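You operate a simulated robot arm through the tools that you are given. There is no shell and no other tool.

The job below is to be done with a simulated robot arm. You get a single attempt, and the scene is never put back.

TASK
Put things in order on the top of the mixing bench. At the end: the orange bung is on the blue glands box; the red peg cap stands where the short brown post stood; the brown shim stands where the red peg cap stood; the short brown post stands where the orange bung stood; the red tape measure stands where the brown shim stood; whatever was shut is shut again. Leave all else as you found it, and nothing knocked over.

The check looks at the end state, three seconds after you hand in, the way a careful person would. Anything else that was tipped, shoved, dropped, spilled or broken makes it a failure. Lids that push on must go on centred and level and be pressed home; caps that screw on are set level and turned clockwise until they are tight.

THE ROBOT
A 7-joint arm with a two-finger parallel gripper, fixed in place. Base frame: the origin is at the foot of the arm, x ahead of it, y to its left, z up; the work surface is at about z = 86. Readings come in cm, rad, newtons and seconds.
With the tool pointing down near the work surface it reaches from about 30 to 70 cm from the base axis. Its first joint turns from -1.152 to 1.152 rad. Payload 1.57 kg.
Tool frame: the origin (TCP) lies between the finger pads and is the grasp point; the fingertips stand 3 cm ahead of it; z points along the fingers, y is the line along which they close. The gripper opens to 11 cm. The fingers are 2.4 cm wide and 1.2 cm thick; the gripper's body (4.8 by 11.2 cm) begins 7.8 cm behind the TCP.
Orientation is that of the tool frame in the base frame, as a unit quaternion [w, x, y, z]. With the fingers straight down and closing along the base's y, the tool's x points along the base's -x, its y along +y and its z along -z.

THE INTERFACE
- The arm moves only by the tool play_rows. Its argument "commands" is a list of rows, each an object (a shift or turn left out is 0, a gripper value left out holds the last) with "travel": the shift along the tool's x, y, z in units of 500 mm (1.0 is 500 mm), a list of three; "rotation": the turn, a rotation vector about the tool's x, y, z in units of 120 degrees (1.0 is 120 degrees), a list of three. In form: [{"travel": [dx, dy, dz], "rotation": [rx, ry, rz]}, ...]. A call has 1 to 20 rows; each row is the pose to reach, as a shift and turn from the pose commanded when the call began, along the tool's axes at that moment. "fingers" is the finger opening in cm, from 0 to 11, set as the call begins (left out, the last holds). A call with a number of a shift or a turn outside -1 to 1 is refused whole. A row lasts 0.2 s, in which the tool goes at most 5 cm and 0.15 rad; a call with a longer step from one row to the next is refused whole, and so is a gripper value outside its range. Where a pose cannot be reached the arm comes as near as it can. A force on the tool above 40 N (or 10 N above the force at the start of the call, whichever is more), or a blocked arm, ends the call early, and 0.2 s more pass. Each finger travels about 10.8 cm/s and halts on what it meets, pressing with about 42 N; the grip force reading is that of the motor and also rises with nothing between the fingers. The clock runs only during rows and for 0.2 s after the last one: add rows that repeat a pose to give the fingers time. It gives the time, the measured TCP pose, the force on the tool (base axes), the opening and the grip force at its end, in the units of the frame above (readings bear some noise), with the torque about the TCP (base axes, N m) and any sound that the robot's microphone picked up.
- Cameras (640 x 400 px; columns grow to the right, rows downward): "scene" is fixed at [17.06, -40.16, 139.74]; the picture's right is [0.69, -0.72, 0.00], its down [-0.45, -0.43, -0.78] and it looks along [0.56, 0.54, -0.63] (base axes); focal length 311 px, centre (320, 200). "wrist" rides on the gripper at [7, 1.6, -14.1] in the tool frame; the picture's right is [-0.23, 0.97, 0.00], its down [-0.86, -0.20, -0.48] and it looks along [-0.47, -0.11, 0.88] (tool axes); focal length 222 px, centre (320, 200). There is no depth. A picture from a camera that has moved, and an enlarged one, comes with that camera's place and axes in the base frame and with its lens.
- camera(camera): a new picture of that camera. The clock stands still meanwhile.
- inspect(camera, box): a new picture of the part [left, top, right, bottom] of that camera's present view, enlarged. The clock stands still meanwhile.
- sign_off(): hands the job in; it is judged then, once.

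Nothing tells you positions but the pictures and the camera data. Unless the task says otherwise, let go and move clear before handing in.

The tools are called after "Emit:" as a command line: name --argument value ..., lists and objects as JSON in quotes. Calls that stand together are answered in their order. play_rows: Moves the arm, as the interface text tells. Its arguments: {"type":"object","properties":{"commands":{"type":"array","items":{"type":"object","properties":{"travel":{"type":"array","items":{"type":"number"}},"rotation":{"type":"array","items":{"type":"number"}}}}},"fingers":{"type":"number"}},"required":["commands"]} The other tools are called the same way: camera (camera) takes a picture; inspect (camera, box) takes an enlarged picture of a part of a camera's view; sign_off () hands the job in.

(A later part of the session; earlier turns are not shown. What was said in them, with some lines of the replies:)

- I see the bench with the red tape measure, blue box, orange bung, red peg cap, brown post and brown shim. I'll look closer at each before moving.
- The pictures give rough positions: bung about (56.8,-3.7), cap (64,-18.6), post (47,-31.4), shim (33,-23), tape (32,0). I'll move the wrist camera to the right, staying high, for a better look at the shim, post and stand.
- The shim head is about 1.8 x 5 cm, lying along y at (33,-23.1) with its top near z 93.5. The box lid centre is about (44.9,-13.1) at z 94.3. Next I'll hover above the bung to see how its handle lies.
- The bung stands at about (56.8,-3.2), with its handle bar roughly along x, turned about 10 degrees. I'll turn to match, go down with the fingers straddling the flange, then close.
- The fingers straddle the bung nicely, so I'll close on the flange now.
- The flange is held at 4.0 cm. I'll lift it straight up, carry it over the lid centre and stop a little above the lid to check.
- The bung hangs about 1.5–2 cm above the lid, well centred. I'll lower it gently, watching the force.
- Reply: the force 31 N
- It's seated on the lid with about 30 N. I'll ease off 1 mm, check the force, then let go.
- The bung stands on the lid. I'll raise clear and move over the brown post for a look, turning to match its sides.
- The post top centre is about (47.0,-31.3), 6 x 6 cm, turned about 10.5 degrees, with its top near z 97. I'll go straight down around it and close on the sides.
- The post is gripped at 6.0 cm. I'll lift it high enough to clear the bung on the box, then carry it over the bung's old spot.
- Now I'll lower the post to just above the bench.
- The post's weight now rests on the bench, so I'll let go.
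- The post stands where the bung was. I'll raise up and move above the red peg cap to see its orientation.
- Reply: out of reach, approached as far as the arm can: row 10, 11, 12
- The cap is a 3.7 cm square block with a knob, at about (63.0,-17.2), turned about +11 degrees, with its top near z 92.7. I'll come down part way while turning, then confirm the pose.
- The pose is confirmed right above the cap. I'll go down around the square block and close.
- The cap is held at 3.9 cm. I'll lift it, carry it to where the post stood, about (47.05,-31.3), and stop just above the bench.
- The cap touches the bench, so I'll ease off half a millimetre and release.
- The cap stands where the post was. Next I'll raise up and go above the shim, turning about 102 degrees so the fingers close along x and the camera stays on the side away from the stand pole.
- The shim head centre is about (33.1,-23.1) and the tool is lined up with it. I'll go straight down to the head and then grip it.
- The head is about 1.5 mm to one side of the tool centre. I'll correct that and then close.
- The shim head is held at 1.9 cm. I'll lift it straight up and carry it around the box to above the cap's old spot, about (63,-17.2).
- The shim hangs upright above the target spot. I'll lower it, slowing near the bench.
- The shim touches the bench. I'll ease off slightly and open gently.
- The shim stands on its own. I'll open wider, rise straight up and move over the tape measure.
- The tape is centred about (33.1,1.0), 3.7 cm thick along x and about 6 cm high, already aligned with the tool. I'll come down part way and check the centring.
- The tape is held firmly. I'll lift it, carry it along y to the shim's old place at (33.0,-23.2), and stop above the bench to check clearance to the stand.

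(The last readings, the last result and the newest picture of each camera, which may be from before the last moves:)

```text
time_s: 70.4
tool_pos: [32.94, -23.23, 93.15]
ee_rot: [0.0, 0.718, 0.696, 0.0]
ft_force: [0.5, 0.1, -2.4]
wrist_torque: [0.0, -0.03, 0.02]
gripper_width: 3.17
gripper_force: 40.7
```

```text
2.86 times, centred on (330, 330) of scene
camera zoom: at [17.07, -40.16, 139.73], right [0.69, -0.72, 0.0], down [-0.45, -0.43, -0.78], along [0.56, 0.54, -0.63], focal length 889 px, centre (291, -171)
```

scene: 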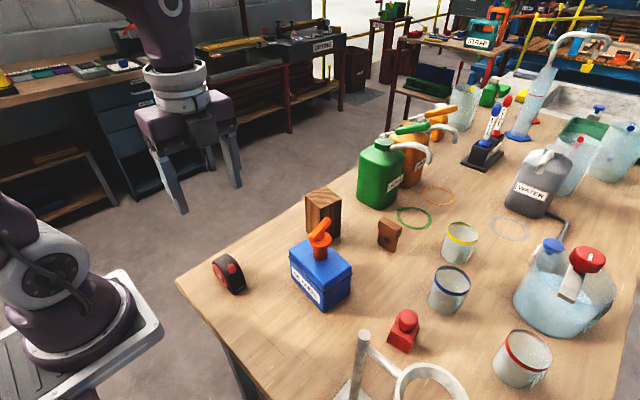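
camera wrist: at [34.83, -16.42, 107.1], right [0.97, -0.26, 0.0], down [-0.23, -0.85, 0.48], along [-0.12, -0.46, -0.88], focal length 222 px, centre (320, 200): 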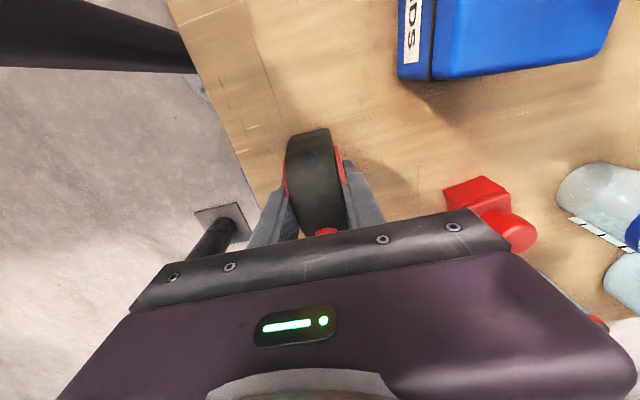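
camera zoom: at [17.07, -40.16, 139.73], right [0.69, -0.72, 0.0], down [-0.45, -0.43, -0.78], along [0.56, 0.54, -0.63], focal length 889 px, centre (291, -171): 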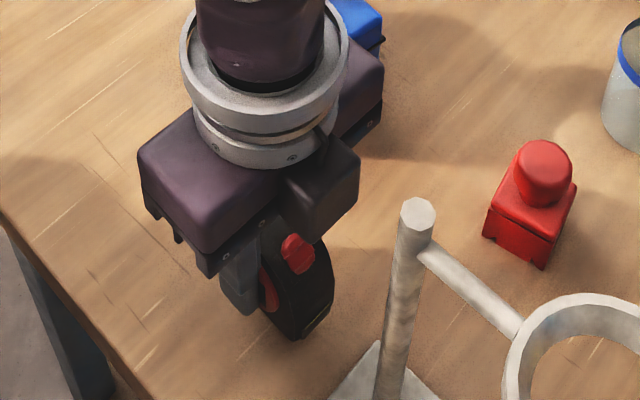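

The tape hangs clear of the stand, so I'll lower it the last 3 cm in careful steps.

Emit:
play_rows --commands '[{"travel": [0, 0, 0.02]}, {"travel": [0, 0, 0.04]}, {"travel": [0, 0, 0.052]}, {"travel": [0, 0, 0.056]}, {"travel": [0, 0, 0.056]}]'

Emit:
play_rows --commands '[{"travel": [0, 0, 0.001]}, {"travel": [0, 0, 0.002]}, {"travel": [0, 0, 0.002]}]'

```text
time_s: 71.6
tool_pos: [32.95, -23.29, 90.43]
ee_rot: [-0.001, 0.718, 0.696, 0.0]
ft_force: [-0.2, -0.2, -3.7]
wrist_torque: [0.02, 0.01, 0.0]
gripper_width: 3.18
gripper_force: 40.3
```

```text
time_s: 72.4
tool_pos: [32.96, -23.23, 90.15]
ee_rot: [0.0, 0.718, 0.696, 0.0]
ft_force: [-1.1, -0.7, -2.1]
wrist_torque: [0.0, 0.0, -0.03]
gripper_width: 3.2
gripper_force: 40.3
```

Emit:
play_rows --commands '[{"travel": [0, 0, 0.001]}, {"travel": [0, 0, 0.002]}, {"travel": [0, 0, 0.002]}]'

```text
time_s: 73.2
tool_pos: [32.87, -23.13, 90.04]
ee_rot: [0.0, 0.718, 0.696, 0.0]
ft_force: [0.8, -0.1, 3.0]
wrist_torque: [0.07, -0.14, 0.01]
gripper_width: 3.19
gripper_force: 40.6
```

The bench now carries the tape. I'll open and check.

Emit:
play_rows --commands '[{"travel": [0, 0, 0]}, {"travel": [0, 0, 0]}, {"travel": [0, 0, 0]}, {"travel": [0, 0, 0]}]' --fingers 7.5

Emit:
inspect --camera "wrist" --box '[230, 100, 410, 230]'

Emit:
inspect --camera "scene" --box '[240, 260, 420, 400]'

```text
time_s: 74.2
tool_pos: [33.03, -23.25, 89.99]
ee_rot: [0.0, 0.718, 0.696, 0.0]
ft_force: [0.1, -0.2, 0.6]
wrist_torque: [0.02, 0.0, -0.02]
gripper_width: 7.46
gripper_force: 0.1
```

```text
3.08 times, centred on (320, 165) of wrist
camera zoom: at [34.82, -16.45, 104.09], right [0.97, -0.26, 0.0], down [-0.23, -0.85, 0.48], along [-0.12, -0.46, -0.88], focal length 684 px, centre (320, 308)
```

zoom: 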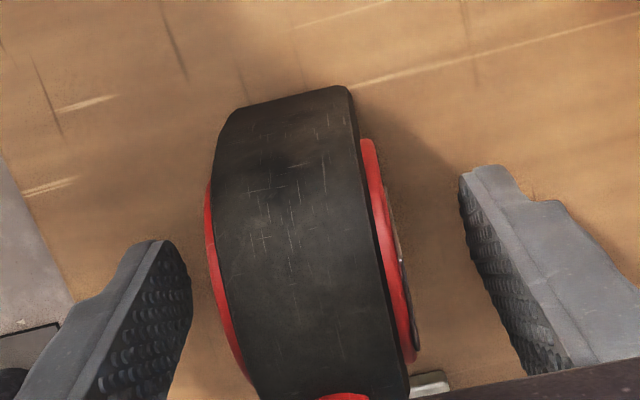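

```text
2.86 times, centred on (330, 330) of scene
camera zoom: at [17.06, -40.16, 139.74], right [0.69, -0.72, 0.0], down [-0.45, -0.43, -0.78], along [0.56, 0.54, -0.63], focal length 889 px, centre (291, -171)
```

zoom: 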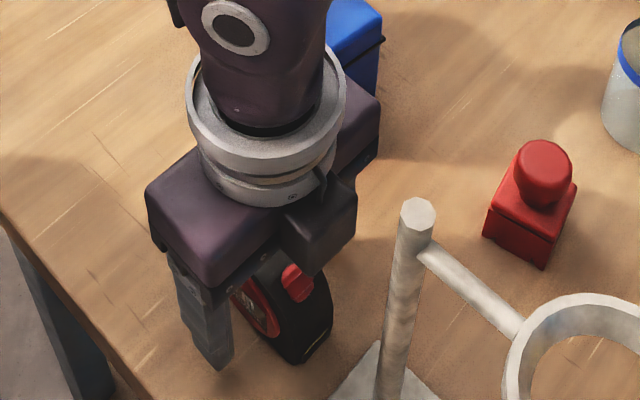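

The tape stands free. I'll rise straight up, move clear and inspect the whole bench.

Emit:
play_rows --commands '[{"travel": [0, 0, -0.03]}, {"travel": [0, 0, -0.1]}, {"travel": [0, 0, -0.18]}, {"travel": [0, 0, -0.27]}, {"travel": [0, 0, -0.36]}, {"travel": [0, 0, -0.45]}, {"travel": [0, 0, -0.53]}, {"travel": [0.05, 0, -0.55]}, {"travel": [0.13, 0, -0.55]}, {"travel": [0.21, 0, -0.55]}, {"travel": [0.29, 0, -0.55]}, {"travel": [0.37, 0, -0.55]}, {"travel": [0.45, 0, -0.55]}, {"travel": [0.5, 0, -0.55]}, {"travel": [0.5, 0, -0.55]}]'

Emit:
camera --camera "scene"

Emit:
inspect --camera "scene" --box '[270, 190, 430, 320]'

Emit:
inspect --camera "scene" --box '[280, 290, 460, 400]'

Emit:
camera --camera "wrist"

```text
time_s: 77.4
tool_pos: [33.89, 1.86, 117.48]
ee_rot: [-0.001, 0.718, 0.696, 0.0]
ft_force: [0.0, -0.3, 0.8]
wrist_torque: [0.0, 0.0, -0.06]
gripper_width: 7.5
gripper_force: 0.0
```

```text
taken
```

scene: 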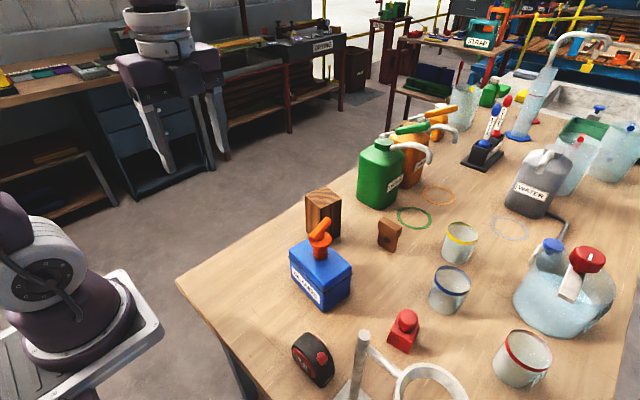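

```text
3.08 times, centred on (350, 255) of scene
camera zoom: at [17.06, -40.16, 139.74], right [0.69, -0.72, 0.0], down [-0.45, -0.43, -0.78], along [0.56, 0.54, -0.63], focal length 957 px, centre (228, 31)
```

zoom: 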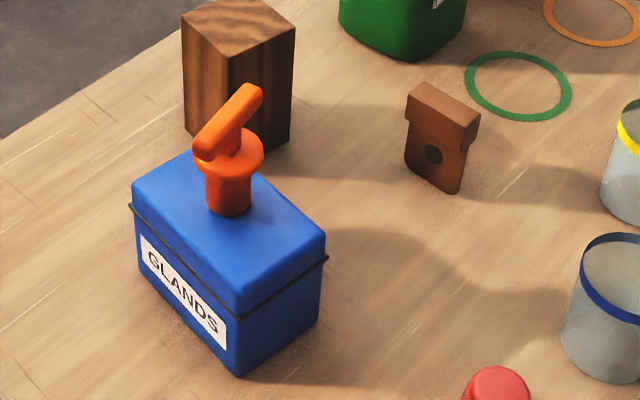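

```text
3.56 times, centred on (370, 345) of scene
camera zoom: at [17.06, -40.16, 139.74], right [0.69, -0.72, 0.0], down [-0.45, -0.43, -0.78], along [0.56, 0.54, -0.63], focal length 1106 px, centre (142, -316)
```

zoom: 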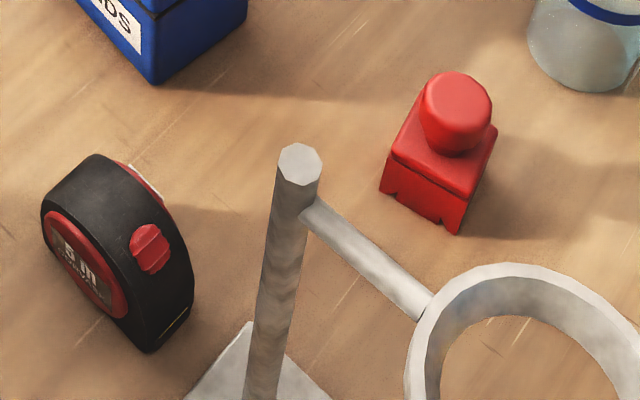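

```text
taken
camera wrist: at [35.7, 8.71, 131.59], right [0.97, -0.26, 0.0], down [-0.23, -0.85, 0.48], along [-0.12, -0.46, -0.88], focal length 222 px, centre (320, 200)
```

wrist: 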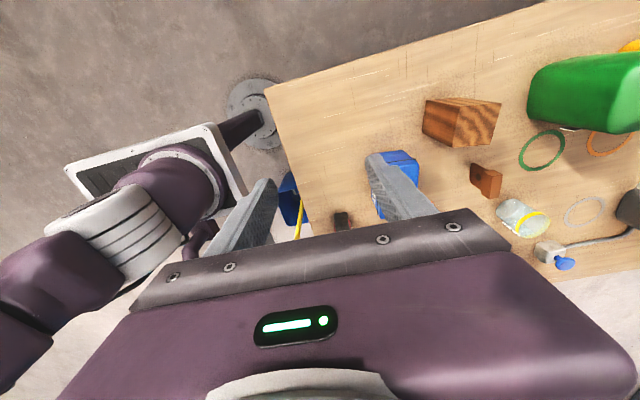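

All five items are upright in their target places: the bung on the lid, the post, cap, shim and tape on their new spots. The box and everything else are unmoved and the arm is clear, so I'm handing in.

Emit:
sign_off

```text
The job is handed in.
```

The job is handed in. In the last pictures, all five things stand upright in their new places:

- **Orange bung:** on the lid of the blue glands box, close to its centre.
- **Short brown post:** where the bung stood.
- **Red peg cap:** where the post stood, within about half a centimetre by the camera estimates.
- **Brown shim:** where the cap stood.
- **Red tape measure:** where the shim stood, clear of the stand beside it.

I didn't open anything. The box sits where it did before, and I saw no sign that anything else moved. The gripper is open and clear of the bench. The check's result hasn't come back to me.
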